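You operate a simulated robot arm through the tools that you are given. There is no shell and no other tool. Be economical: measure what you need, move in short steps, check, and stop when the job is done.

You are at the controls of a simulated robot arm. One attempt, no reset.

JOB
Focus the small marker by its red dots and mark the piece inside.
Fine: preview and fan on and left on, turn the focus dial till the dots meet; key off after.

The check looks at the end state, three seconds after you hand in, the way a careful person would. Anything else that was tipped, shoved, dropped, spilled or broken makes it a failure.

ROBOT AND FRAMES
A 6-joint arm with a two-finger parallel gripper, fixed in place. Base frame: the origin is at the foot of the arm, x ahead of it, y to its left, z up; the work surface is at about z = 0. Readings come in cm, rad, newtons and seconds.
With the tool pointing down near the work surface it reaches from about 14 to 58 cm from the base axis. Its first joint turns from -1.152 to 1.152 rad. Payload 2.1 kg.
The TCP is the grasp point between the finger pads, 3 cm short of the fingertips. In the tool frame z runs along the fingers and y along their closing line. Largest opening 9.4 cm; finger width 2.8, thickness 1; the body of the gripper, 5 by 9.6 cm, starts 5.5 cm behind the TCP.
Orientation is that of the tool frame in the base frame, as [roll, pitch, yaw] about the fixed x, y, z axes, in that order (R = Rz(yaw) Ry(pitch) Rx(roll)). With the fingers straight down and closing along the base's y, the tool's x points along the base's -x, its y along +y and its z along -z.

CONTROLS
- The arm moves only by the tool move_arm. Its argument "rows" is a list that holds one entry, the list of rows, each a list of 7 numbers: the finger opening in cm, from 0 to 9.4, then the shift along the tool's x, y, z in units of 300 mm (1.0 is 300 mm), then the turn, a rotation vector about the tool's x, y, z in units of 180 degrees (1.0 is 180 degrees). In form: [[[grip, dx, dy, dz, wx, wy, wz], ...]]. A call has 1 to 20 rows; each row is the pose to reach, as a shift and turn from the pose commanded when the call began, along the tool's axes at that moment. A call with a number of a shift or a turn outside -1 to 1 is refused whole. Rows are played at 5 a second. More than 5 cm and 0.15 rad between two rows, or a gripper value outside its range, and nothing of the call is played. A pose out of reach is approached as far as the arm can. The call stops where the force on the tool passes 70 N (or 10 N more than at its start, if that is more) or the arm is blocked; 0.2 s more then pass. The fingers move at their own pace (about 7.2 cm/s each) and stop on an object; they squeeze with about 42 N. The grip force told is the motor's: it shows also when the fingers shut on nothing. Time passes only in rows, and 0.2 s behind the last, so rows that repeat a pose let the fingers close. The reply holds the time, the measured pose of the TCP, the force on the tool along the base axes, the opening and the grip force, in the units named above and with some noise.
- Cameras (640 x 400 px; columns grow to the right, rows downward): "scene" is fixed at [6.22, -37.02, 49.52]; the picture's right is [0.75, -0.66, 0.00], its down [-0.29, -0.33, -0.90] and it looks along [0.59, 0.67, -0.44] (base axes); focal length 214 px, centre (320, 200). "wrist" rides on the gripper at [-3.7, 0, -5.8] in the tool frame; the picture's right is [0.00, -1.00, 0.00], its down [0.97, 0.00, -0.24] and it looks along [0.24, 0.00, 0.97] (tool axes); focal length 218 px, centre (320, 200). There is no depth. A picture from a camera that has moved, and an enlarged one, comes with that camera's place and axes in the base frame and with its lens.
- grab_frame(camera): a new picture of that camera. The clock stands still meanwhile.
- enlarge(camera, box): a new picture of the part [left, top, right, bottom] of that camera's present view, enlarged. The clock stands still meanwhile.
- job_done(): hands the job in; it is judged then, once.

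Work in short steps. Places have to be worked out from the pictures, the camera data and where the tool is seen: move nearer, look again, correct. Check each grasp and each placing, and mend what went wrong. You have 120 turns and 68 pictures in all, those below and enlarged ones among them. Open the gripper and draw the arm clear of the work before you hand the job in, unless the task says otherwise; then end with one line.

The tools are called as name(argument=value, ...) on one line, values as JSON. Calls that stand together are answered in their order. move_arm: Moves the arm, as the interface text tells. Its arguments: {"type":"object","properties":{"rows":{"type":"array","items":{"type":"array","items":{"type":"array","items":{"type":"number"}}}}},"required":["rows"]} The other tools are called the same way: grab_frame (camera) takes a picture; enlarge (camera, box) takes an enlarged picture of a part of a camera's view; job_done () hands the job in.

At the start:

```text
time_s: 0.0
eef_pos: [19.61, -12.64, 47.03]
tcp_rot: [-3.141, -0.001, -3.141]
ft_force: [0.8, 0.2, 0.1]
gripper_width: 9.43
grip_force: 0.1
```

scene: 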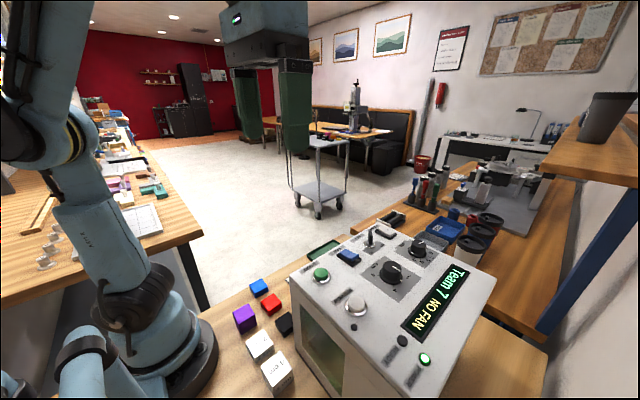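
wrist: 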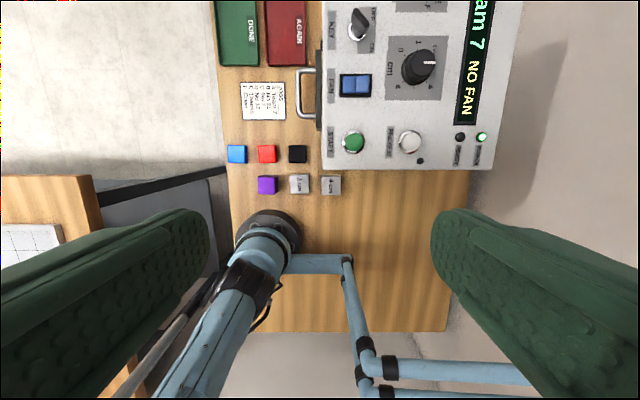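

The machine's panel shows a key, a fan rocker, a dial, a start button and a white button, and there's a card with notes. I'll enlarge both views to read them.

enlarge(camera="wrist", box=[210, 0, 530, 200])

enlarge(camera="scene", box=[220, 220, 508, 400])

enlarge(camera="wrist", box=[230, 70, 326, 130])

```text
2.00 times, centred on (370, 100) of wrist
camera zoom: at [23.34, -12.7, 52.82], right [0.0, -1.0, 0.0], down [-0.97, 0.0, 0.24], along [-0.24, 0.0, -0.97], focal length 436 px, centre (220, 400)
```

zoom: 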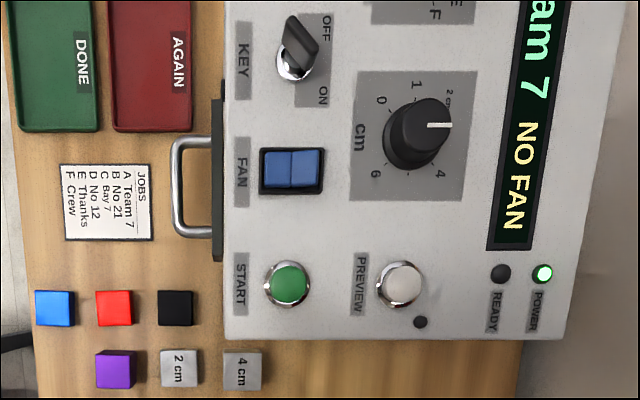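

```text
2.22 times, centred on (364, 310) of scene
camera zoom: at [6.22, -37.02, 49.52], right [0.75, -0.66, 0.0], down [-0.29, -0.33, -0.9], along [0.59, 0.67, -0.44], focal length 477 px, centre (222, -44)
```

zoom: 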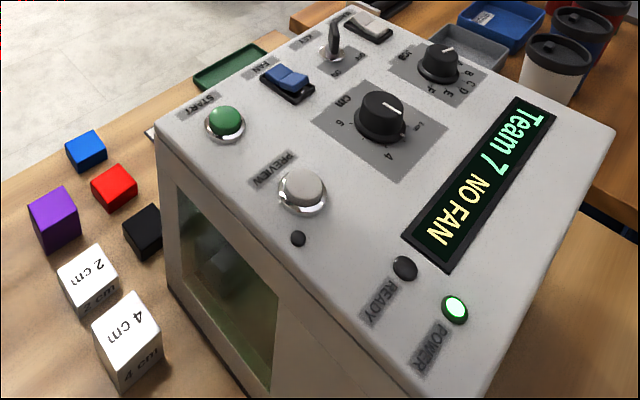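

```text
6.67 times, centred on (278, 100) of wrist
camera zoom: at [23.34, -12.7, 52.82], right [0.0, -1.0, 0.0], down [-0.97, 0.0, 0.24], along [-0.24, 0.0, -0.97], focal length 1455 px, centre (600, 867)
```

zoom: 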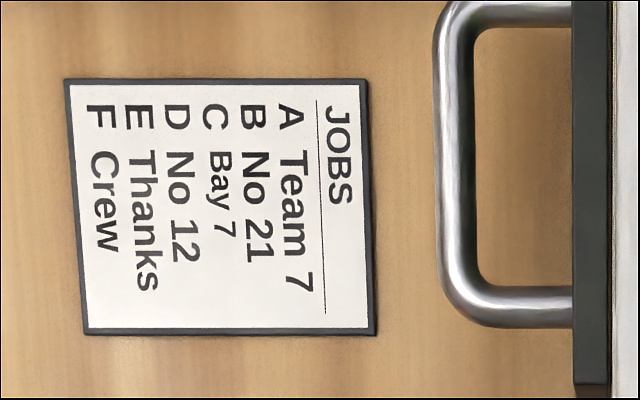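

The panel top is level at about z≈22. The preview button is near (23.9,-24.9) and the cm dial near (33,-24.9). I'll move over the panel for a better look.

move_arm(rows=[[[9.4, -0.06, -0.1, 0.03, 0, 0, 0], [9.4, -0.12, -0.2, 0.06, 0, 0, 0], [9.4, -0.15, -0.28, 0.1, 0, 0, 0], [9.4, -0.15, -0.28, 0.1, 0, 0, 0]]])

grab_frame(camera="wrist")

enlarge(camera="scene", box=[280, 280, 376, 340])

enlarge(camera="scene", box=[288, 300, 384, 400])

```text
time_s: 1.0
eef_pos: [24.28, -21.18, 44.14]
tcp_rot: [3.141, 0.001, -3.141]
ft_force: [0.0, 0.2, -0.3]
gripper_width: 9.4
grip_force: 0.1
```

```text
62 pictures are left
camera wrist: at [28.01, -21.26, 49.85], right [0.0, -1.0, 0.0], down [-0.97, 0.0, 0.24], along [-0.24, 0.0, -0.97], focal length 218 px, centre (320, 200)
```

wrist: 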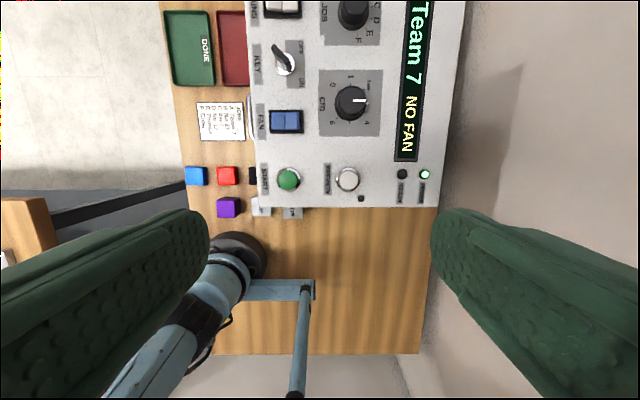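

```text
6.67 times, centred on (328, 310) of scene
camera zoom: at [6.23, -37.02, 49.52], right [0.75, -0.66, 0.0], down [-0.29, -0.33, -0.9], along [0.59, 0.67, -0.44], focal length 1430 px, centre (267, -533)
```

zoom: 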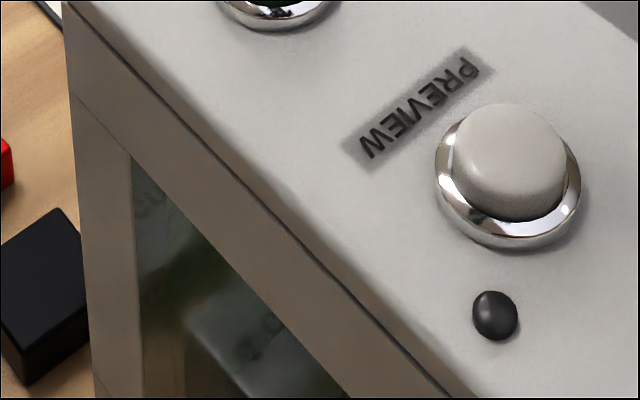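

```text
4.00 times, centred on (336, 350) of scene
camera zoom: at [6.23, -37.02, 49.52], right [0.75, -0.66, 0.0], down [-0.29, -0.33, -0.9], along [0.59, 0.67, -0.44], focal length 858 px, centre (256, -400)
```

zoom: 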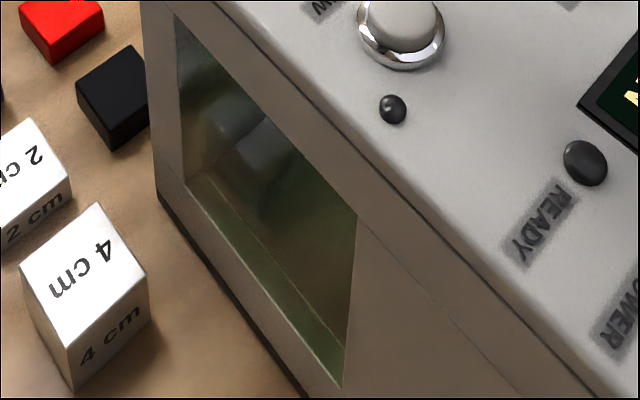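

There is a preview lamp, currently dark, and a light-coloured rocker at the far end. I'll move further over to see the key, rocker and dials from above.

move_arm(rows=[[[9.4, -0.12, 0, 0, 0, 0, 0], [9.4, -0.24, 0, 0, 0, 0, 0], [9.4, -0.33, 0.0, 0, 0, 0, 0], [9.4, -0.33, 0, 0, 0, 0, 0]]])

enlarge(camera="wrist", box=[200, 50, 520, 350])

enlarge(camera="wrist", box=[230, 100, 390, 200])

```text
time_s: 2.0
eef_pos: [32.42, -20.49, 42.6]
tcp_rot: [3.141, 0.0, -3.141]
ft_force: [0.0, 0.1, -0.5]
gripper_width: 9.4
grip_force: 0.0
out of reach, approached as far as the arm can: row 2, 3, 4
```

```text
1.33 times, centred on (360, 200) of wrist
camera zoom: at [36.01, -20.56, 48.35], right [0.0, -1.0, 0.0], down [-0.97, 0.0, 0.24], along [-0.24, 0.0, -0.97], focal length 291 px, centre (267, 200)
```

zoom: 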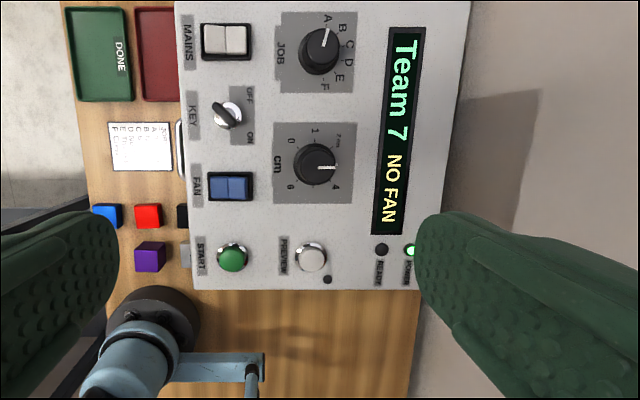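

```text
4.00 times, centred on (310, 150) of wrist
camera zoom: at [36.01, -20.56, 48.35], right [0.0, -1.0, 0.0], down [-0.97, 0.0, 0.24], along [-0.24, 0.0, -0.97], focal length 873 px, centre (360, 400)
```

zoom: 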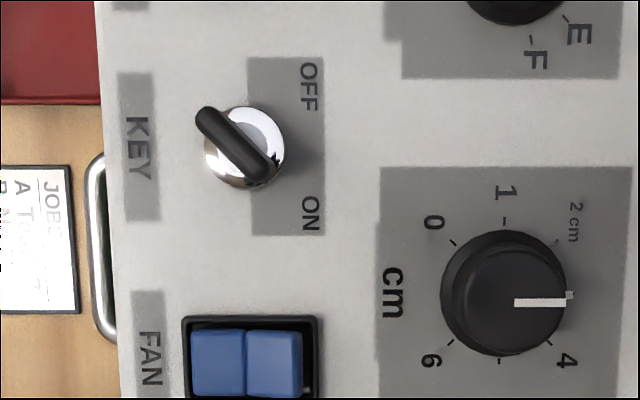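

The key handle points to ON, the mains are lit, and the job dial is at A, which is Team 7. I'll compare the tilt of the fan rocker with the mains rocker and see where the dial sits relative to the window.

enlarge(camera="scene", box=[330, 220, 458, 300])

enlarge(camera="wrist", box=[310, 40, 470, 200])

```text
5.00 times, centred on (394, 260) of scene
camera zoom: at [6.22, -37.02, 49.52], right [0.75, -0.66, 0.0], down [-0.29, -0.33, -0.9], along [0.59, 0.67, -0.44], focal length 1072 px, centre (-50, -100)
```

zoom: 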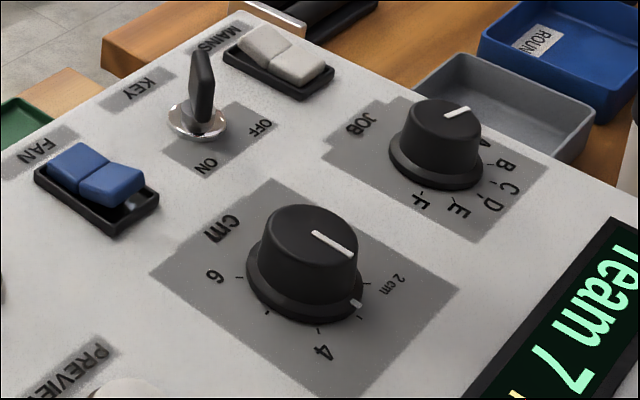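

```text
2.50 times, centred on (390, 120) of wrist
camera zoom: at [36.01, -20.56, 48.35], right [0.0, -1.0, 0.0], down [-0.97, 0.0, 0.24], along [-0.24, 0.0, -0.97], focal length 546 px, centre (145, 400)
```

zoom: 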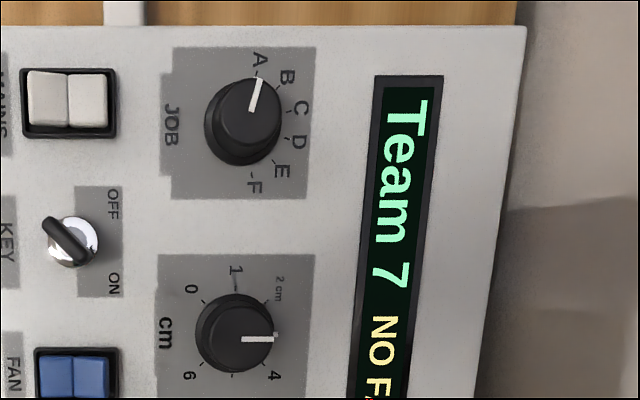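

On the mains rocker, which is on, the -y half is pressed. The fan has its +y half pressed, so it is off, and I'll press its -y half. I close the fingers and descend above the fan near (30.7,-18.6).

move_arm(rows=[[[0, 0.02, 0.02, 0.14, 0, 0, 0], [0, 0.04, 0.04, 0.28, 0, 0, 0], [0, 0.057, 0.065, 0.38, 0, 0, 0], [0, 0.057, 0.065, 0.38, 0, 0, 0]]])

grab_frame(camera="wrist")

```text
time_s: 3.0
eef_pos: [30.56, -18.42, 31.31]
tcp_rot: [3.141, 0.001, 3.141]
ft_force: [-0.5, 0.3, -0.1]
gripper_width: 0.02
grip_force: 33.1
```

```text
55 pictures are left
camera wrist: at [34.21, -18.43, 36.94], right [0.0, -1.0, 0.0], down [-0.97, 0.0, 0.24], along [-0.24, 0.0, -0.97], focal length 218 px, centre (320, 200)
```

wrist: 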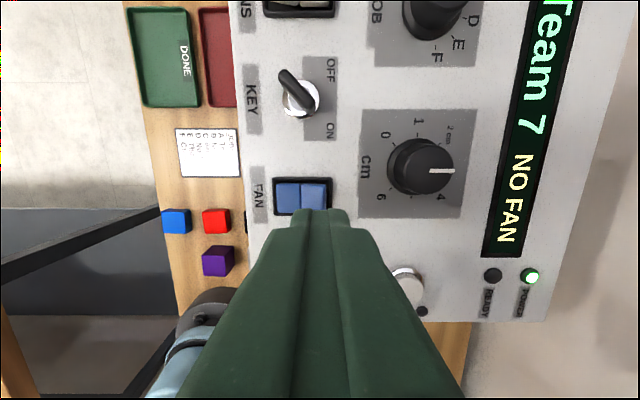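

The right half of the fan rocker runs from about y -17.2 to -19.3. I align to y≈-18.7 and descend in small steps.

move_arm(rows=[[[0, -0.005, -0.01, 0.08, 0, 0, 0], [0, -0.005, -0.01, 0.16, 0, 0, 0], [0, -0.005, -0.01, 0.18, 0, 0, 0], [0, -0.005, -0.01, 0.187, 0, 0, 0], [0, -0.005, -0.01, 0.187, 0, 0, 0]]])

enlarge(camera="scene", box=[300, 220, 460, 320])

```text
time_s: 4.0
eef_pos: [30.53, -18.75, 25.94]
tcp_rot: [-3.141, 0.001, 3.141]
ft_force: [-0.5, 0.6, 15.1]
gripper_width: 0.0
grip_force: 32.7
stopped in row 4: the force on the tool passed its limit (the readings are from after the stop); the commanded pose is now the measured one
```

```text
4.00 times, centred on (380, 270) of scene
camera zoom: at [6.22, -37.01, 49.52], right [0.75, -0.66, 0.0], down [-0.29, -0.33, -0.9], along [0.59, 0.67, -0.44], focal length 858 px, centre (80, -80)
```

zoom: 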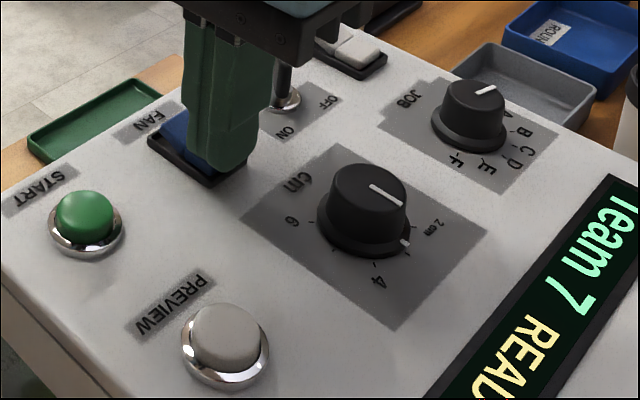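

The display now reads READY, so the fan is on. I raise and move above the preview button at (24,-24.8).

move_arm(rows=[[[0, 0, 0, -0.14, 0, 0, 0], [0, 0.11, -0.1, -0.14, 0, 0, 0], [0, 0.215, -0.202, -0.14, 0, 0, 0], [0, 0.215, -0.202, -0.14, 0, 0, 0]]])

grab_frame(camera="wrist")

enlarge(camera="scene", box=[280, 220, 440, 320])

```text
time_s: 5.0
eef_pos: [24.33, -24.84, 29.96]
tcp_rot: [3.141, -0.001, -3.141]
ft_force: [0.9, 0.6, 0.2]
gripper_width: 0.0
grip_force: 33.2
```

```text
53 pictures are left
camera wrist: at [28.03, -24.9, 35.78], right [0.0, -1.0, 0.0], down [-0.97, 0.0, 0.24], along [-0.24, 0.0, -0.97], focal length 218 px, centre (320, 200)
```

wrist: 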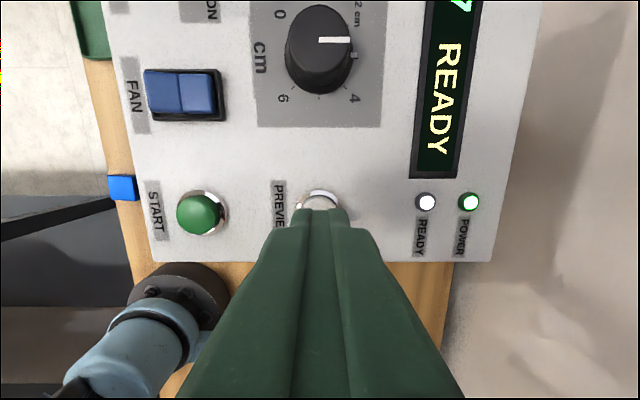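

```text
4.00 times, centred on (360, 270) of scene
camera zoom: at [6.22, -37.02, 49.52], right [0.75, -0.66, 0.0], down [-0.29, -0.33, -0.9], along [0.59, 0.67, -0.44], focal length 858 px, centre (160, -80)
```

zoom: 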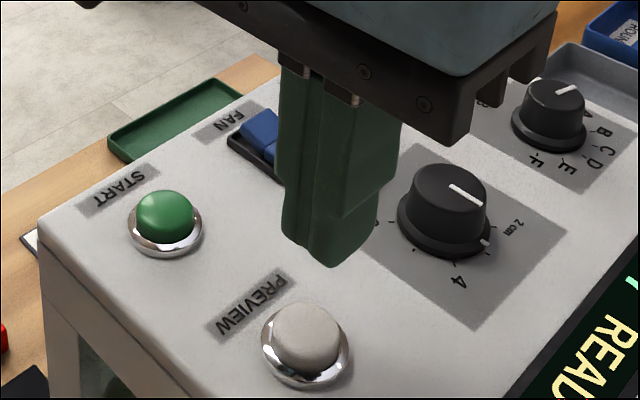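

I'm aligned with the preview button near (24.0,-24.9), so I press down gently.

move_arm(rows=[[[0, 0.01, 0, 0.08, 0, 0, 0], [0, 0.01, 0, 0.115, 0, 0, 0], [0, 0.01, 0, 0.125, 0, 0, 0], [0, 0.01, 0, 0.133, 0, 0, 0]]])

enlarge(camera="scene", box=[280, 260, 440, 400])

```text
time_s: 6.0
eef_pos: [23.89, -24.85, 26.08]
tcp_rot: [3.141, 0.0, -3.139]
ft_force: [-0.3, -0.1, 1.5]
gripper_width: 0.01
grip_force: 32.7
```

```text
2.86 times, centred on (360, 330) of scene
camera zoom: at [6.22, -37.02, 49.52], right [0.75, -0.66, 0.0], down [-0.29, -0.33, -0.9], along [0.59, 0.67, -0.44], focal length 613 px, centre (206, -171)
```

zoom: 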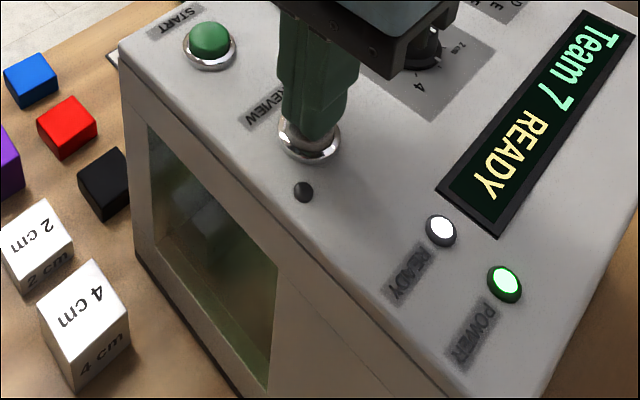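

There is only light contact and the lamp is still dark, so I press a little further.

move_arm(rows=[[[0, 0, 0, 0.006, 0, 0, 0], [0, 0, 0, 0.012, 0, 0, 0], [0, 0, 0, 0.017, 0, 0, 0]]])

enlarge(camera="scene", box=[280, 260, 440, 400])

```text
time_s: 6.8
eef_pos: [23.87, -24.83, 25.65]
tcp_rot: [-3.14, 0.0, -3.141]
ft_force: [0.1, -2.8, 11.5]
gripper_width: 0.0
grip_force: 33.4
```

```text
2.86 times, centred on (360, 330) of scene
camera zoom: at [6.22, -37.01, 49.52], right [0.75, -0.66, 0.0], down [-0.29, -0.33, -0.9], along [0.59, 0.67, -0.44], focal length 613 px, centre (206, -171)
```

zoom: 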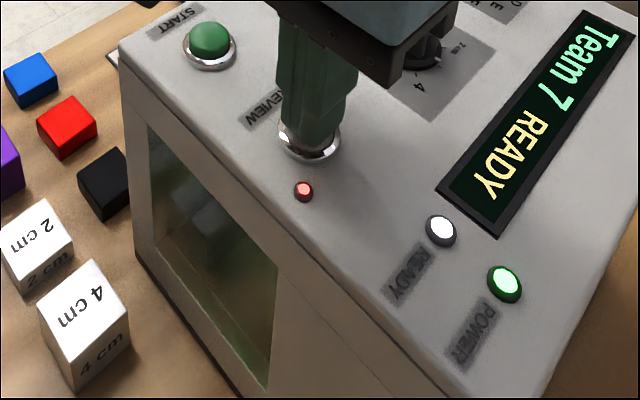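

The preview lamp is red. I release upward and check that it latches, then look in the window for the dots.

move_arm(rows=[[[0, 0, 0, -0.05, 0, 0, 0], [0, 0, 0, -0.2, 0, 0, 0], [0, 0, 0, -0.3, 0, 0, 0], [0, 0, 0, -0.3, 0, 0, 0]]])

enlarge(camera="scene", box=[300, 290, 380, 400])

```text
time_s: 7.8
eef_pos: [23.69, -24.79, 34.72]
tcp_rot: [3.141, -0.002, -3.141]
ft_force: [-0.3, -0.6, -0.7]
gripper_width: 0.02
grip_force: 32.3
```

```text
3.64 times, centred on (340, 345) of scene
camera zoom: at [6.22, -37.02, 49.52], right [0.75, -0.66, 0.0], down [-0.29, -0.33, -0.9], along [0.59, 0.67, -0.44], focal length 780 px, centre (247, -327)
```

zoom: 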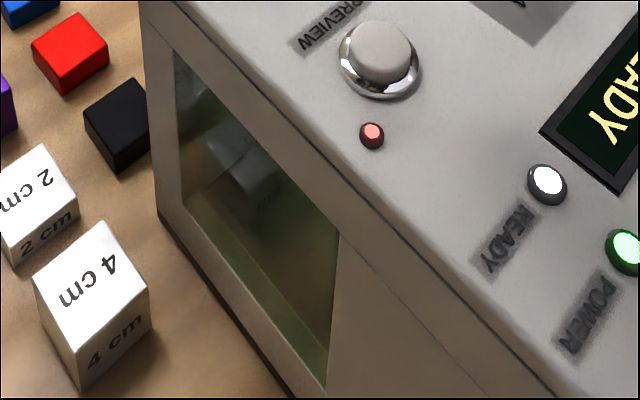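

Preview stays lit. I'll zoom in on the interior through the window.

enlarge(camera="scene", box=[308, 300, 372, 370])

```text
5.71 times, centred on (340, 335) of scene
camera zoom: at [6.22, -37.02, 49.52], right [0.75, -0.66, 0.0], down [-0.29, -0.33, -0.9], along [0.59, 0.67, -0.44], focal length 1226 px, centre (206, -571)
```

zoom: 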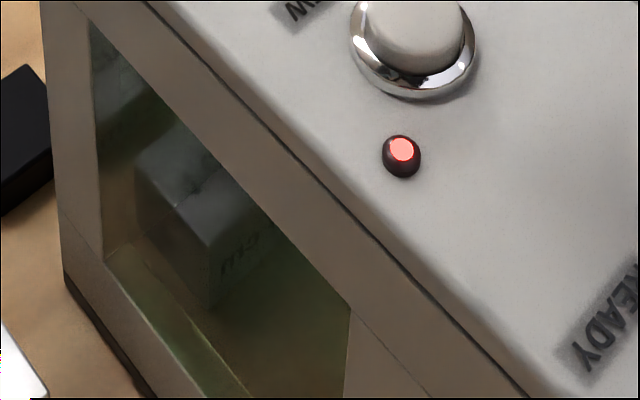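

What shows in the glass looks like a reflection of the test blocks, so I need the wrist camera to look in from the -x side. The window is at x≈20, y -16..-27, z 6..18. I'll rotate the tool about 180° so the camera leans toward +x, and back off toward x≈14.

move_arm(rows=[[[9.4, 0.016, 0.004, 0, 0, 0, 0.047], [9.4, 0.032, 0.008, 0, 0, 0, 0.094], [9.4, 0.048, 0.012, 0, 0, 0, 0.141], [9.4, 0.064, 0.016, 0, 0, 0, 0.188], [9.4, 0.08, 0.02, 0, 0, 0, 0.235], [9.4, 0.096, 0.024, 0, 0, 0, 0.282], [9.4, 0.112, 0.028, 0, 0, 0, 0.329], [9.4, 0.128, 0.032, 0, 0, 0, 0.376], [9.4, 0.144, 0.036, 0, 0, 0, 0.423], [9.4, 0.16, 0.04, 0, 0, 0, 0.47], [9.4, 0.176, 0.044, 0, 0, 0, 0.517], [9.4, 0.192, 0.048, 0, 0, 0, 0.564], [9.4, 0.208, 0.052, 0, 0, 0, 0.611], [9.4, 0.224, 0.056, 0, 0, 0, 0.658], [9.4, 0.24, 0.06, 0, 0, 0, 0.705], [9.4, 0.256, 0.064, 0, 0, 0, 0.752], [9.4, 0.272, 0.068, 0, 0, 0, 0.799], [9.4, 0.288, 0.072, 0, 0, 0, 0.846], [9.4, 0.304, 0.076, 0, 0, 0, 0.893], [9.4, 0.32, 0.08, 0, 0, 0, 0.94]]])

grab_frame(camera="wrist")

```text
time_s: 12.0
eef_pos: [14.31, -22.29, 34.58]
tcp_rot: [-3.142, -0.002, 0.184]
ft_force: [0.2, 0.1, -0.3]
gripper_width: 9.41
grip_force: 0.1
```

```text
47 pictures are left
camera wrist: at [10.67, -23.11, 40.39], right [-0.18, 0.98, 0.0], down [0.95, 0.18, 0.24], along [0.24, 0.04, -0.97], focal length 218 px, centre (320, 200)
```

wrist: 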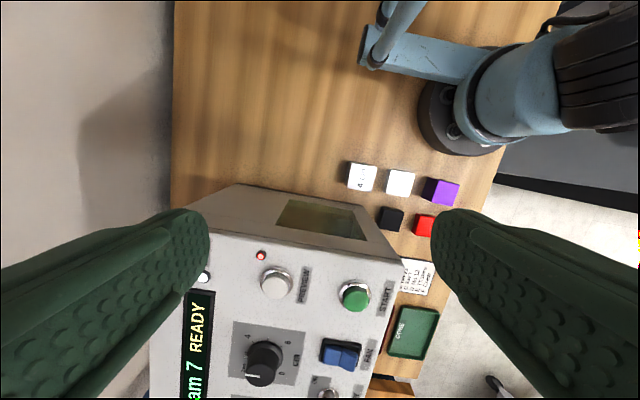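

The window is visible now. I lower by about 13 cm to look in, keeping clear of the blocks.

move_arm(rows=[[[9.4, 0, 0, 0.15, 0, 0, 0], [9.4, 0, 0, 0.3, 0, 0, 0], [9.4, 0, 0, 0.43, 0, 0, 0], [9.4, 0, 0, 0.43, 0, 0, 0]]])

grab_frame(camera="wrist")

```text
time_s: 13.0
eef_pos: [14.49, -22.33, 21.77]
tcp_rot: [3.141, 0.002, 0.189]
ft_force: [-0.2, -0.5, 0.0]
gripper_width: 9.4
grip_force: 0.0
```

```text
46 pictures are left
camera wrist: at [10.8, -23.07, 27.44], right [-0.19, 0.98, 0.0], down [0.95, 0.18, 0.24], along [0.24, 0.04, -0.97], focal length 218 px, centre (320, 200)
```

wrist: 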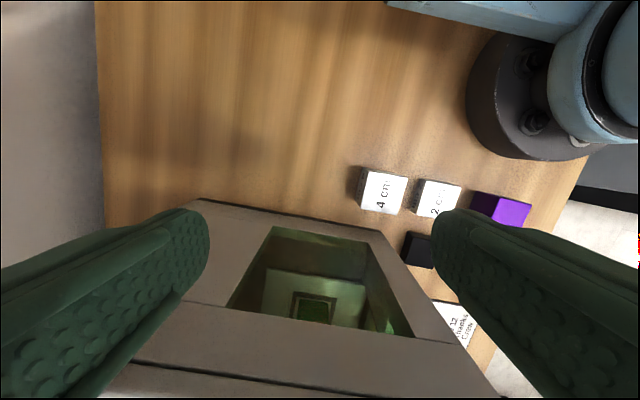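

I can see the bed and a green thing inside. I lower further to see the piece's top.

move_arm(rows=[[[9.4, 0, 0, 0.12, 0, 0, 0], [9.4, 0, 0, 0.2, 0, 0, 0], [9.4, 0, 0, 0.2, 0, 0, 0]]])

grab_frame(camera="wrist")

```text
time_s: 13.8
eef_pos: [14.31, -22.45, 15.75]
tcp_rot: [3.141, 0.001, 0.19]
ft_force: [-0.5, 0.2, -0.1]
gripper_width: 9.39
grip_force: 0.0
```

```text
45 pictures are left
camera wrist: at [10.74, -23.17, 21.55], right [-0.19, 0.98, 0.0], down [0.95, 0.18, 0.24], along [0.24, 0.04, -0.97], focal length 218 px, centre (320, 200)
```

wrist: 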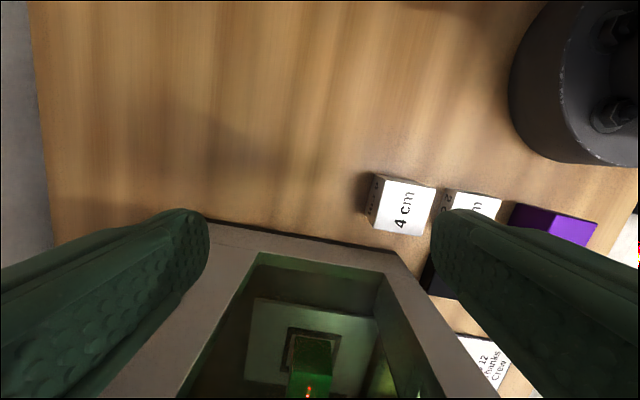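

Red dots are visible at the bottom edge. I tilt the tool forward about 20° for a better look.

move_arm(rows=[[[9.4, 0, 0, 0, 0, 0.04, 0], [9.4, 0, 0, 0, 0, 0.08, 0], [9.4, 0, 0, 0, 0, 0.12, 0], [9.4, 0, 0, 0, 0, 0.12, 0]]])

grab_frame(camera="wrist")

```text
time_s: 14.6
eef_pos: [17.07, -20.95, 15.7]
tcp_rot: [3.137, -0.336, 0.166]
ft_force: [-5.2, 1.0, 3.5]
gripper_width: 9.3
grip_force: 0.0
out of reach, approached as far as the arm can: row 2, 3, 4
stopped in row 4: the force on the tool passed its limit (the readings are from after the stop); the commanded pose is now the measured one
```

```text
44 pictures are left
camera wrist: at [11.64, -21.93, 19.91], right [-0.16, 0.99, 0.0], down [0.82, 0.14, 0.55], along [0.54, 0.09, -0.84], focal length 218 px, centre (320, 200)
```

wrist: 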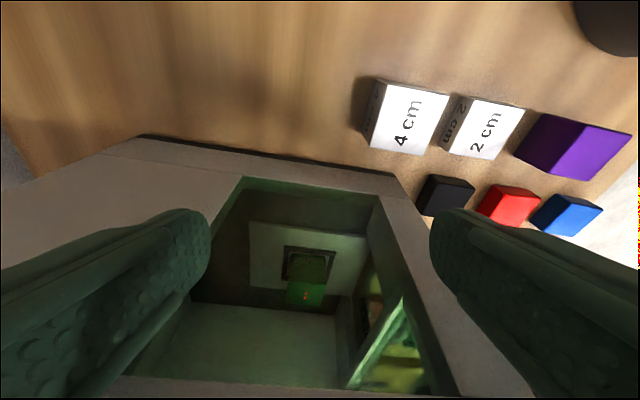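

The reach limit made the arm drift forward, and the fingers lightly touched the front face. I take the enlarged look now, then back off.

enlarge(camera="wrist", box=[272, 240, 344, 310])

enlarge(camera="wrist", box=[190, 170, 450, 400])

grab_frame(camera="scene")

```text
5.71 times, centred on (308, 275) of wrist
camera zoom: at [11.64, -21.93, 19.91], right [-0.16, 0.99, 0.0], down [0.82, 0.14, 0.55], along [0.54, 0.09, -0.84], focal length 1247 px, centre (389, -229)
```

zoom: 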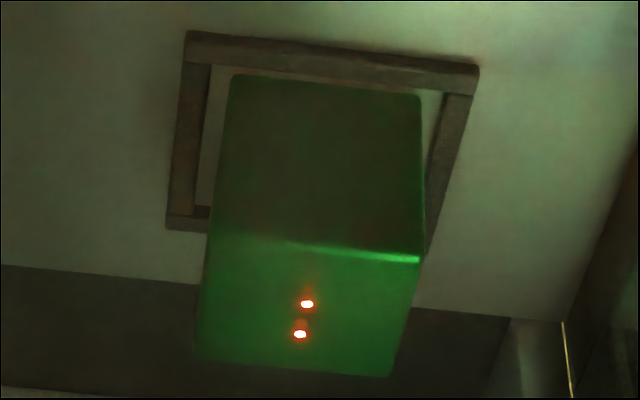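

```text
1.74 times, centred on (320, 285) of wrist
camera zoom: at [11.64, -21.93, 19.91], right [-0.16, 0.99, 0.0], down [0.82, 0.14, 0.55], along [0.54, 0.09, -0.84], focal length 380 px, centre (320, 52)
```

zoom: 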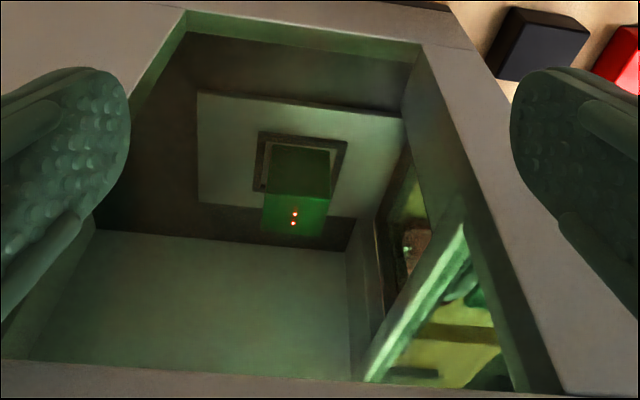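

```text
41 pictures are left
```

scene: 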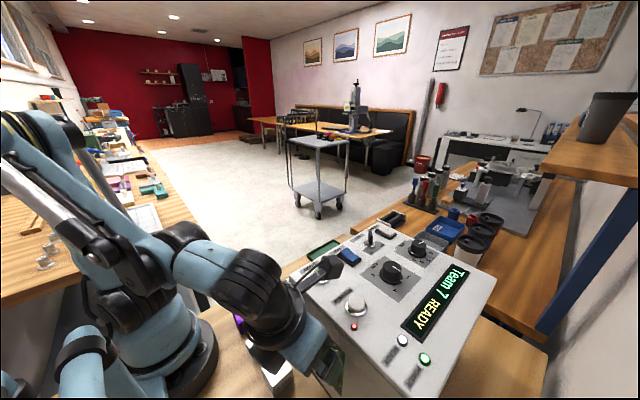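

The dots are separated in depth by about 1 cm. The piece looks about 3–4 cm tall and the dial is near 3. I withdraw along the tool axis, level the tool and rise before turning the dial.

move_arm(rows=[[[9.4, 0, 0, -0.06, 0, 0, 0], [9.4, 0, 0, -0.2, 0, 0, 0], [9.4, 0, 0, -0.35, 0, 0, 0], [9.4, 0, 0, -0.5, 0, -0.035, 0], [9.4, 0, 0, -0.55, 0, -0.07, 0], [9.4, 0, 0, -0.6, 0, -0.107, 0], [9.4, 0, 0, -0.6, 0, -0.107, 0]]])

grab_frame(camera="scene")

```text
time_s: 16.2
eef_pos: [10.95, -21.89, 32.73]
tcp_rot: [3.136, -0.003, 0.166]
ft_force: [0.3, -0.4, -1.0]
gripper_width: 9.39
grip_force: 0.1
out of reach, approached as far as the arm can: row 1, 2, 3, 4, 5
```

```text
40 pictures are left
```

scene: 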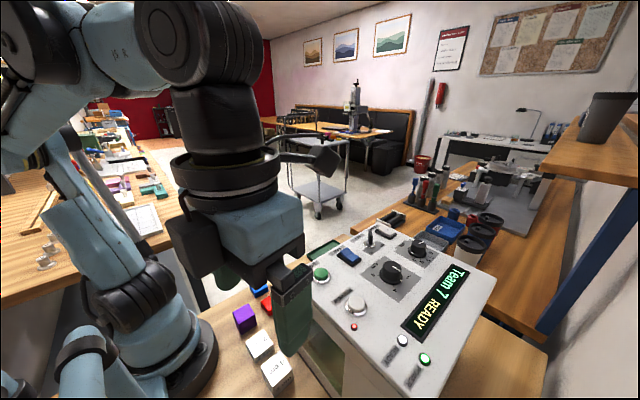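

The machine and blocks are undisturbed. I travel above the cm dial at (33,-24.8).

move_arm(rows=[[[6, 0.12, 0.036, 0, 0, 0, 0], [6, 0.24, 0.072, 0, 0, 0, 0], [6, 0.36, 0.11, 0, 0, 0, 0], [6, 0.48, 0.145, 0, 0, 0, 0], [6, 0.6, 0.182, 0, 0, 0, 0], [6, 0.709, 0.217, 0, 0, 0, 0], [6, 0.709, 0.217, 0, 0, 0, 0]]])

grab_frame(camera="wrist")

```text
time_s: 17.8
eef_pos: [33.18, -24.98, 32.8]
tcp_rot: [3.139, -0.001, 0.165]
ft_force: [0.0, -0.2, -1.2]
gripper_width: 5.98
grip_force: 0.0
```

```text
39 pictures are left
camera wrist: at [29.44, -25.61, 38.47], right [-0.16, 0.99, 0.0], down [0.96, 0.16, 0.24], along [0.24, 0.04, -0.97], focal length 218 px, centre (320, 200)
```

wrist: 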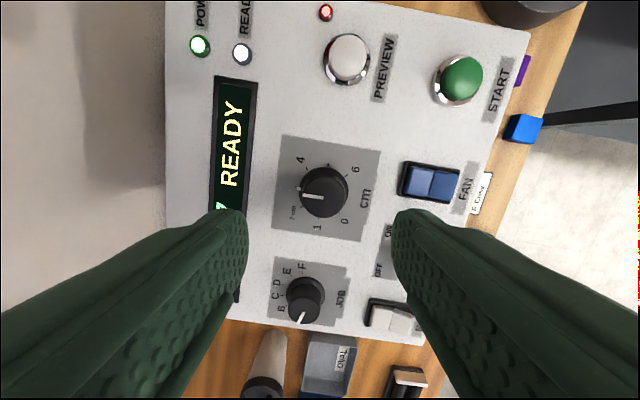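

The dial centre is about (32.7,-24.8). I descend with the fingers straddling the knob, then look.

move_arm(rows=[[[6, -0.012, -0.009, 0.1, 0, 0, 0], [6, -0.012, -0.009, 0.19, 0, 0, 0], [6, -0.012, -0.009, 0.232, 0, 0, 0], [6, -0.012, -0.009, 0.232, 0, 0, 0]]])

enlarge(camera="scene", box=[330, 230, 458, 310])

grab_frame(camera="wrist")

```text
time_s: 18.8
eef_pos: [32.72, -24.69, 25.78]
tcp_rot: [3.139, -0.001, 0.166]
ft_force: [0.0, -0.2, 0.3]
gripper_width: 6.02
grip_force: 0.1
```

```text
5.00 times, centred on (394, 270) of scene
camera zoom: at [6.22, -37.02, 49.52], right [0.75, -0.66, 0.0], down [-0.29, -0.33, -0.9], along [0.59, 0.67, -0.44], focal length 1072 px, centre (-50, -150)
```

zoom: 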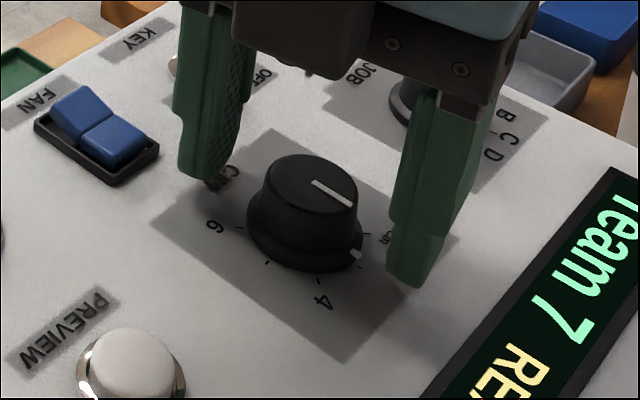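

```text
37 pictures are left
camera wrist: at [29.02, -25.35, 31.51], right [-0.17, 0.99, 0.0], down [0.96, 0.16, 0.24], along [0.24, 0.04, -0.97], focal length 218 px, centre (320, 200)
```

wrist: 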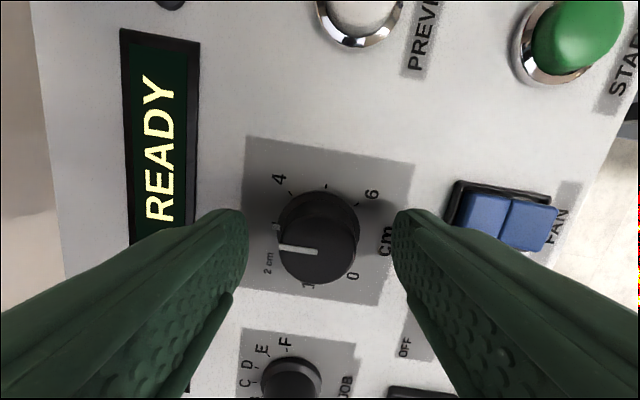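

Well centred. I close on the knob and turn about 45° towards 4, clockwise from above (positive about tool z).

move_arm(rows=[[[2, 0, 0, 0, 0, 0, 0], [2, 0, 0, 0, 0, 0, 0], [2, 0, 0, 0, 0, 0, 0], [2, 0, 0, 0, 0, 0, 0]]])

enlarge(camera="wrist", box=[200, 120, 440, 300])

```text
time_s: 19.8
eef_pos: [32.66, -24.74, 25.81]
tcp_rot: [3.137, -0.003, 0.166]
ft_force: [3.9, -11.6, -3.4]
gripper_width: 3.4
grip_force: 45.0
```

```text
2.22 times, centred on (320, 210) of wrist
camera zoom: at [29.03, -25.41, 31.52], right [-0.16, 0.99, -0.01], down [0.96, 0.16, 0.24], along [0.24, 0.03, -0.97], focal length 485 px, centre (320, 178)
```

zoom: 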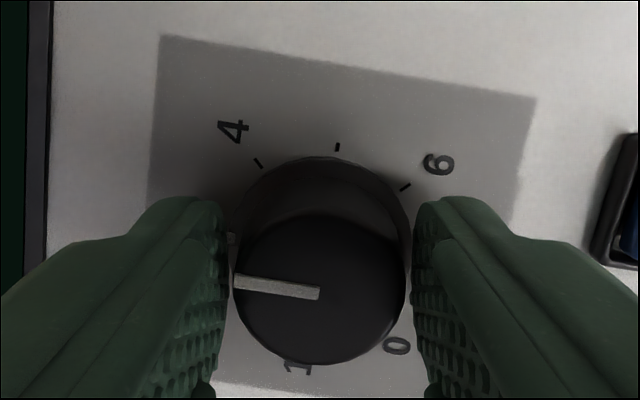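

The knob is gripped. I turn by about 0.24×180°.

move_arm(rows=[[[2, 0, 0, 0, 0, 0, 0.04], [2, 0, 0, 0, 0, 0, 0.08], [2, 0, 0, 0, 0, 0, 0.12], [2, 0, 0, 0, 0, 0, 0.16], [2, 0, 0, 0, 0, 0, 0.2], [2, 0, 0, 0, 0, 0, 0.24], [2, 0, 0, 0, 0, 0, 0.24]]])

enlarge(camera="wrist", box=[200, 120, 440, 300])

enlarge(camera="scene", box=[308, 300, 372, 370])

```text
time_s: 21.3
eef_pos: [32.64, -24.88, 25.84]
tcp_rot: [-3.092, -0.01, -0.546]
ft_force: [2.2, 3.2, -0.8]
gripper_width: 3.41
grip_force: 44.9
out of reach, approached as far as the arm can: row 6, 7
stopped in row 7: the force on the tool passed its limit (the readings are from after the stop); the commanded pose is now the measured one
```

```text
2.22 times, centred on (320, 210) of wrist
camera zoom: at [29.2, -23.18, 31.53], right [0.52, 0.85, 0.05], down [0.82, -0.51, 0.25], along [0.24, -0.09, -0.97], focal length 485 px, centre (320, 178)
```

zoom: 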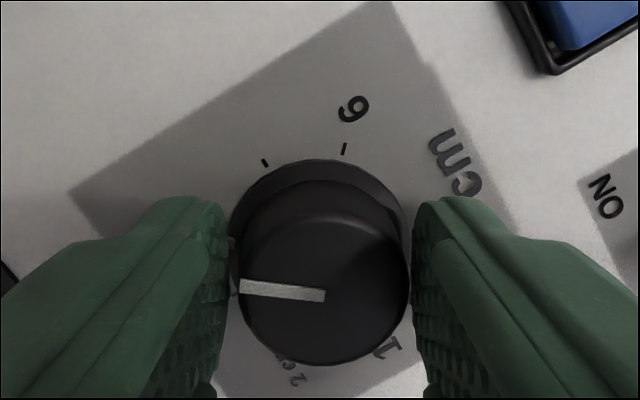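

```text
5.71 times, centred on (340, 335) of scene
camera zoom: at [6.23, -37.01, 49.52], right [0.75, -0.66, 0.0], down [-0.29, -0.33, -0.9], along [0.59, 0.67, -0.44], focal length 1226 px, centre (206, -571)
```

zoom: 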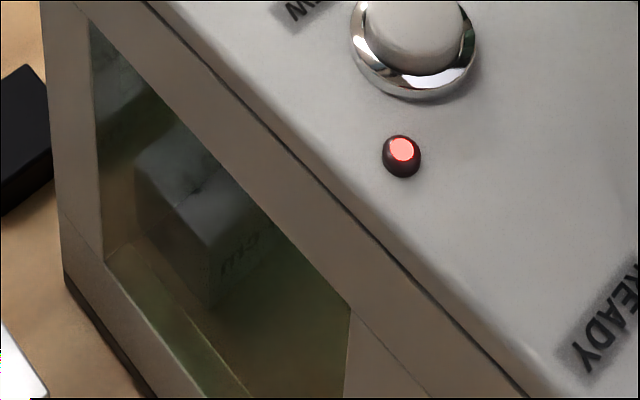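

Turned about 41°, until the wrist limit. I open, rise, and go back to the viewing spot with the yaw undone.

move_arm(rows=[[[6, 0, 0, 0, 0, 0, 0], [6, 0, 0, 0, 0, 0, 0], [6, 0, 0, -0.1, 0, 0, 0], [6, 0, 0, -0.2, 0, 0, 0], [9.4, -0.113, 0.049, -0.2, 0, 0, -0.045], [9.4, -0.226, 0.098, -0.2, 0, 0, -0.09], [9.4, -0.339, 0.147, -0.2, 0, 0, -0.135], [9.4, -0.452, 0.196, -0.2, 0, 0, -0.18], [9.4, -0.565, 0.245, -0.2, 0, 0, -0.225], [9.4, -0.565, 0.245, -0.2, 0, 0, -0.225]]])

grab_frame(camera="wrist")

```text
time_s: 23.5
eef_pos: [14.06, -22.68, 31.2]
tcp_rot: [-3.111, -0.039, 0.161]
ft_force: [0.0, -0.5, -0.1]
gripper_width: 9.42
grip_force: 0.0
```

```text
33 pictures are left
camera wrist: at [10.23, -23.44, 36.8], right [-0.16, 0.99, 0.03], down [0.95, 0.15, 0.28], along [0.27, 0.07, -0.96], focal length 218 px, centre (320, 200)
```

wrist: 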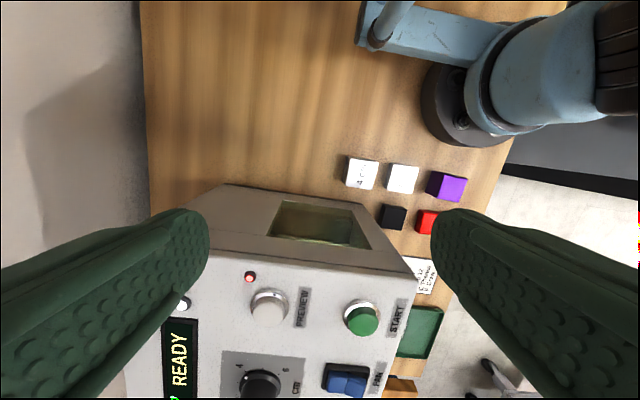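

I lower to about z 13.5 to see the dots, clear of the blocks and the machine's face.

move_arm(rows=[[[9.4, 0, 0, 0.15, 0, 0, 0], [9.4, 0, 0, 0.3, 0, 0, 0], [9.4, 0, 0, 0.45, 0, 0, 0], [9.4, 0, 0, 0.58, 0, 0, 0], [9.4, 0, 0, 0.58, 0, 0, 0]]])

enlarge(camera="wrist", box=[240, 300, 400, 400])

```text
time_s: 24.7
eef_pos: [14.56, -22.01, 13.73]
tcp_rot: [-3.111, -0.04, 0.159]
ft_force: [0.4, -0.5, -1.6]
gripper_width: 9.39
grip_force: 0.0
```

```text
4.00 times, centred on (320, 350) of wrist
camera zoom: at [10.73, -22.78, 19.25], right [-0.16, 0.99, 0.03], down [0.95, 0.14, 0.28], along [0.27, 0.07, -0.96], focal length 873 px, centre (320, -400)
```

zoom: 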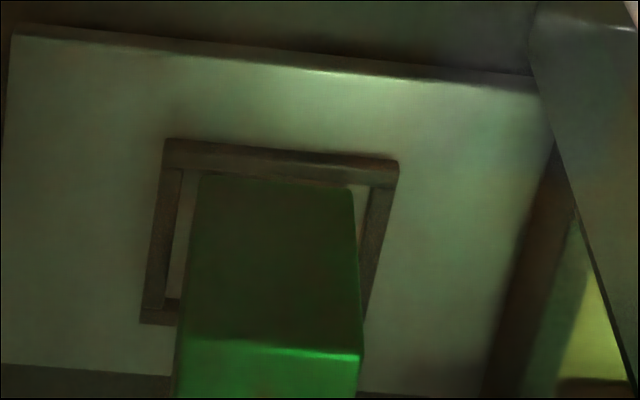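

I need slightly more: I lower another 2.3 cm with a small extra tilt. The tips stay about 4 cm above the blocks.

move_arm(rows=[[[9.4, 0, 0, 0.04, 0, 0.01, 0], [9.4, 0, 0, 0.077, 0, 0.025, 0], [9.4, 0, 0, 0.077, 0, 0.025, 0]]])

enlarge(camera="wrist", box=[240, 300, 400, 400])

```text
time_s: 25.5
eef_pos: [14.87, -21.84, 11.55]
tcp_rot: [-3.11, -0.124, 0.157]
ft_force: [-0.2, 9.9, 43.7]
gripper_width: 9.39
grip_force: 0.0
```

```text
4.00 times, centred on (320, 350) of wrist
camera zoom: at [10.52, -22.8, 16.78], right [-0.16, 0.99, 0.03], down [0.92, 0.14, 0.36], along [0.35, 0.09, -0.93], focal length 873 px, centre (320, -400)
```

zoom: 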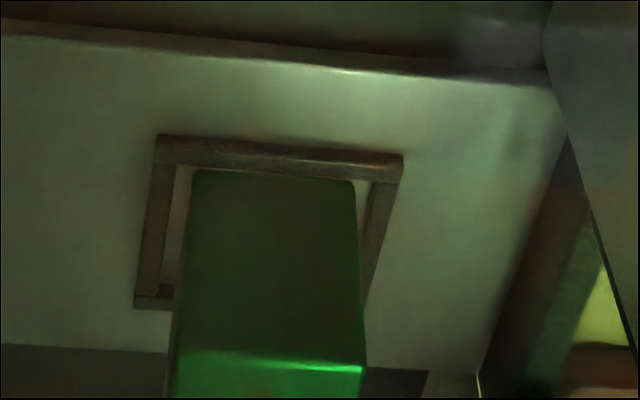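

There's an unexpected 44 N upward force, so something touched. I back up straight away along the reverse path and then look.

move_arm(rows=[[[9.4, 0, 0, -0.03, 0, -0.01, 0], [9.4, 0, 0, -0.077, 0, -0.025, 0], [9.4, 0, 0, -0.077, 0, -0.025, 0]]])

grab_frame(camera="scene")

grab_frame(camera="wrist")

```text
time_s: 26.3
eef_pos: [14.31, -22.0, 13.72]
tcp_rot: [-3.11, -0.038, 0.159]
ft_force: [-0.8, 0.1, 0.6]
gripper_width: 9.43
grip_force: 0.0
```

```text
30 pictures are left
```

scene: 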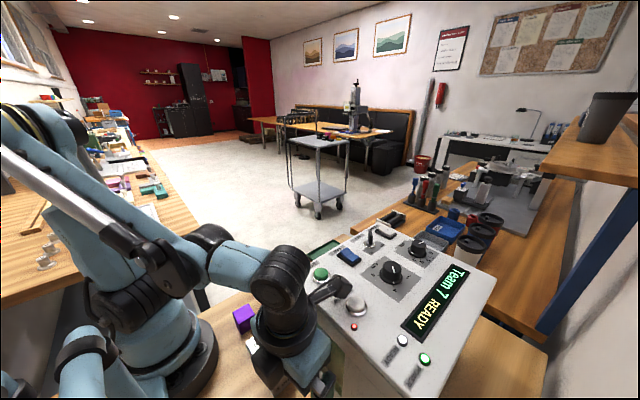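

```text
29 pictures are left
camera wrist: at [10.49, -22.77, 19.4], right [-0.16, 0.99, 0.03], down [0.95, 0.14, 0.28], along [0.27, 0.07, -0.96], focal length 218 px, centre (320, 200)
```

wrist: 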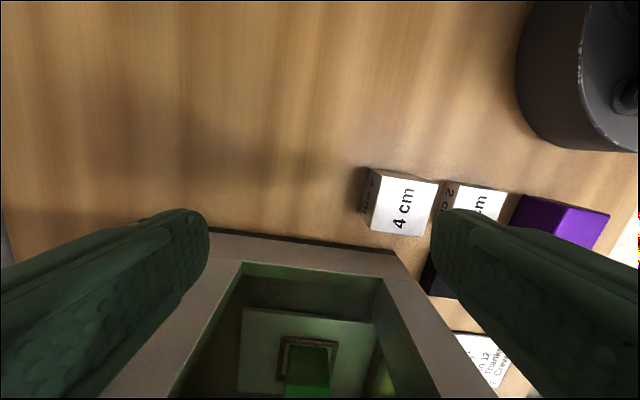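

The protruding wrist motor touched the panel edge near START. No state changed: the display still shows READY and preview is still lit. The dots are deep, near x≈33, so a higher camera sees them better; I raise about 4.5 cm.

move_arm(rows=[[[9.4, 0, 0, -0.08, 0, 0, 0], [9.4, 0, 0, -0.15, 0, 0, 0], [9.4, 0, 0, -0.15, 0, 0, 0]]])

enlarge(camera="wrist", box=[240, 300, 400, 400])

```text
time_s: 27.1
eef_pos: [14.33, -22.08, 18.44]
tcp_rot: [-3.11, -0.04, 0.159]
ft_force: [-0.6, -0.4, 0.6]
gripper_width: 9.43
grip_force: 0.1
```

```text
4.00 times, centred on (320, 350) of wrist
camera zoom: at [10.53, -22.99, 24.01], right [-0.16, 0.99, 0.03], down [0.95, 0.14, 0.28], along [0.27, 0.07, -0.96], focal length 873 px, centre (320, -400)
```

zoom: 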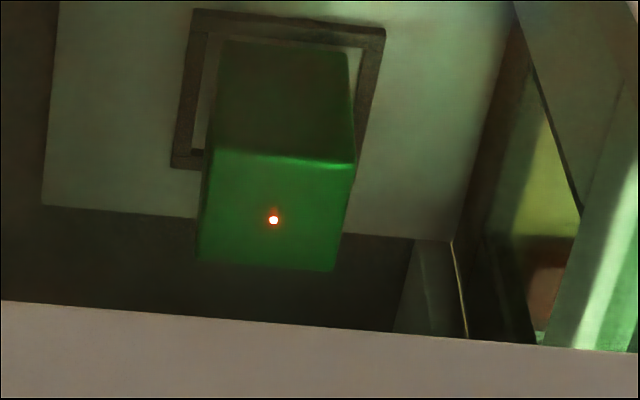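

Just one dot now. I zoom in to check how well they've merged.

enlarge(camera="wrist", box=[300, 348, 316, 362])

```text
16.00 times, centred on (308, 355) of wrist
camera zoom: at [10.53, -22.99, 24.01], right [-0.16, 0.99, 0.03], down [0.95, 0.14, 0.28], along [0.27, 0.07, -0.96], focal length 3492 px, centre (512, -2280)
```

zoom: 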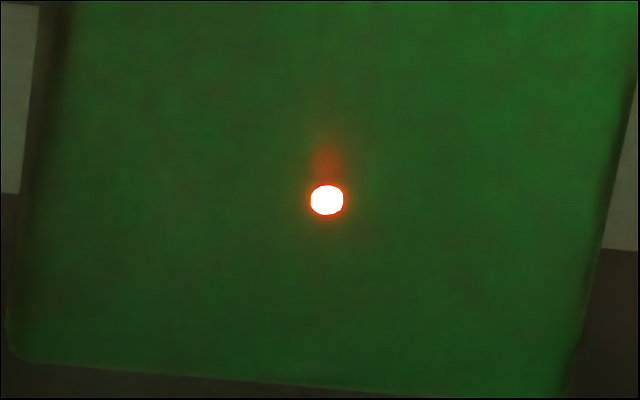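

enlarge(camera="wrist", box=[306.5, 353.6, 309.7, 356.4])

```text
16.00 times, centred on (308, 355) of wrist
camera zoom: at [10.53, -22.99, 24.01], right [-0.16, 0.99, 0.03], down [0.95, 0.14, 0.28], along [0.27, 0.07, -0.96], focal length 3492 px, centre (510, -2280)
```

zoom: 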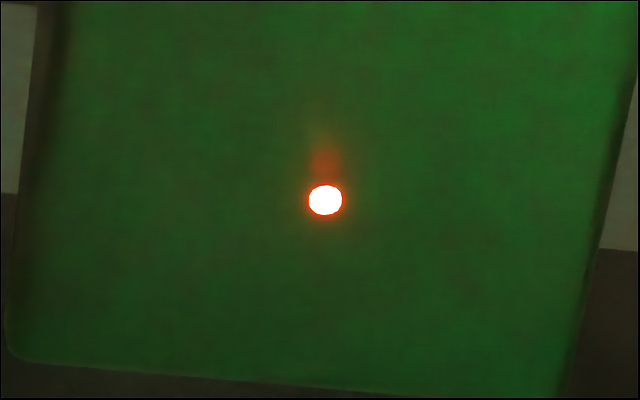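

The dots have met. I rise, close the fingers, level the tool and go above START at (24.0,-17.5).

move_arm(rows=[[[9.4, 0, 0, -0.15, 0, 0, 0], [9.4, 0, 0, -0.3, 0, 0, 0], [9.4, 0, 0, -0.45, 0, 0, 0], [0, 0.09, -0.03, -0.46, 0, 0, 0], [0, 0.18, -0.06, -0.46, -0.005, -0.006, 0], [0, 0.27, -0.09, -0.46, -0.01, -0.0125, 0], [0, 0.362, -0.114, -0.46, -0.01, -0.0125, 0], [0, 0.362, -0.114, -0.46, -0.01, -0.0125, 0]]])

grab_frame(camera="wrist")

```text
time_s: 28.9
eef_pos: [24.1, -17.53, 32.66]
tcp_rot: [-3.141, -0.001, 0.158]
ft_force: [0.6, 0.6, -0.3]
gripper_width: 0.0
grip_force: 32.5
```

```text
25 pictures are left
camera wrist: at [20.37, -18.2, 38.51], right [-0.16, 0.99, 0.0], down [0.96, 0.15, 0.24], along [0.24, 0.04, -0.97], focal length 218 px, centre (320, 200)
```

wrist: 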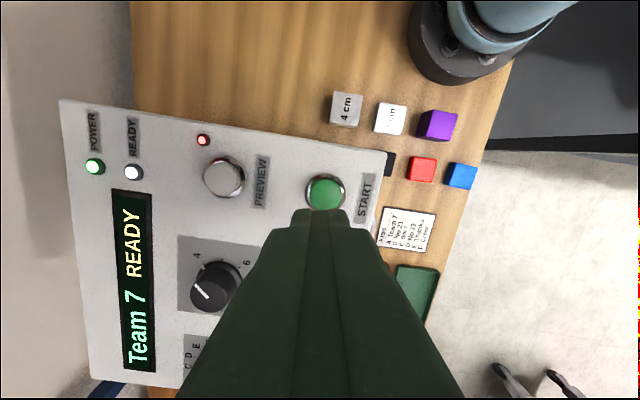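

START is at about (23.6,-17.3). I descend above it, slowly at the end.

move_arm(rows=[[[0, -0.012, -0.007, 0.1, 0, 0, 0], [0, -0.012, -0.007, 0.17, 0, 0, 0], [0, -0.012, -0.007, 0.19, 0, 0, 0], [0, -0.012, -0.007, 0.2, 0, 0, 0], [0, -0.012, -0.007, 0.208, 0, 0, 0]]])

enlarge(camera="scene", box=[280, 240, 472, 390])

```text
time_s: 30.1
eef_pos: [23.64, -17.27, 26.48]
tcp_rot: [3.141, 0.001, 0.157]
ft_force: [-0.4, 0.1, 0.3]
gripper_width: 0.0
grip_force: 32.4
```

```text
2.67 times, centred on (376, 315) of scene
camera zoom: at [6.22, -37.02, 49.52], right [0.75, -0.66, 0.0], down [-0.29, -0.33, -0.9], along [0.59, 0.67, -0.44], focal length 572 px, centre (171, -107)
```

zoom: 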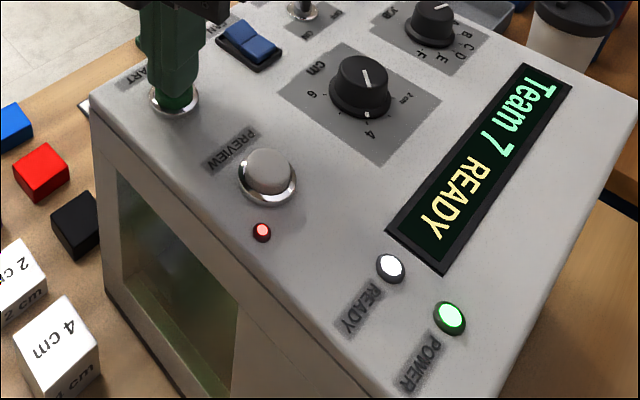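

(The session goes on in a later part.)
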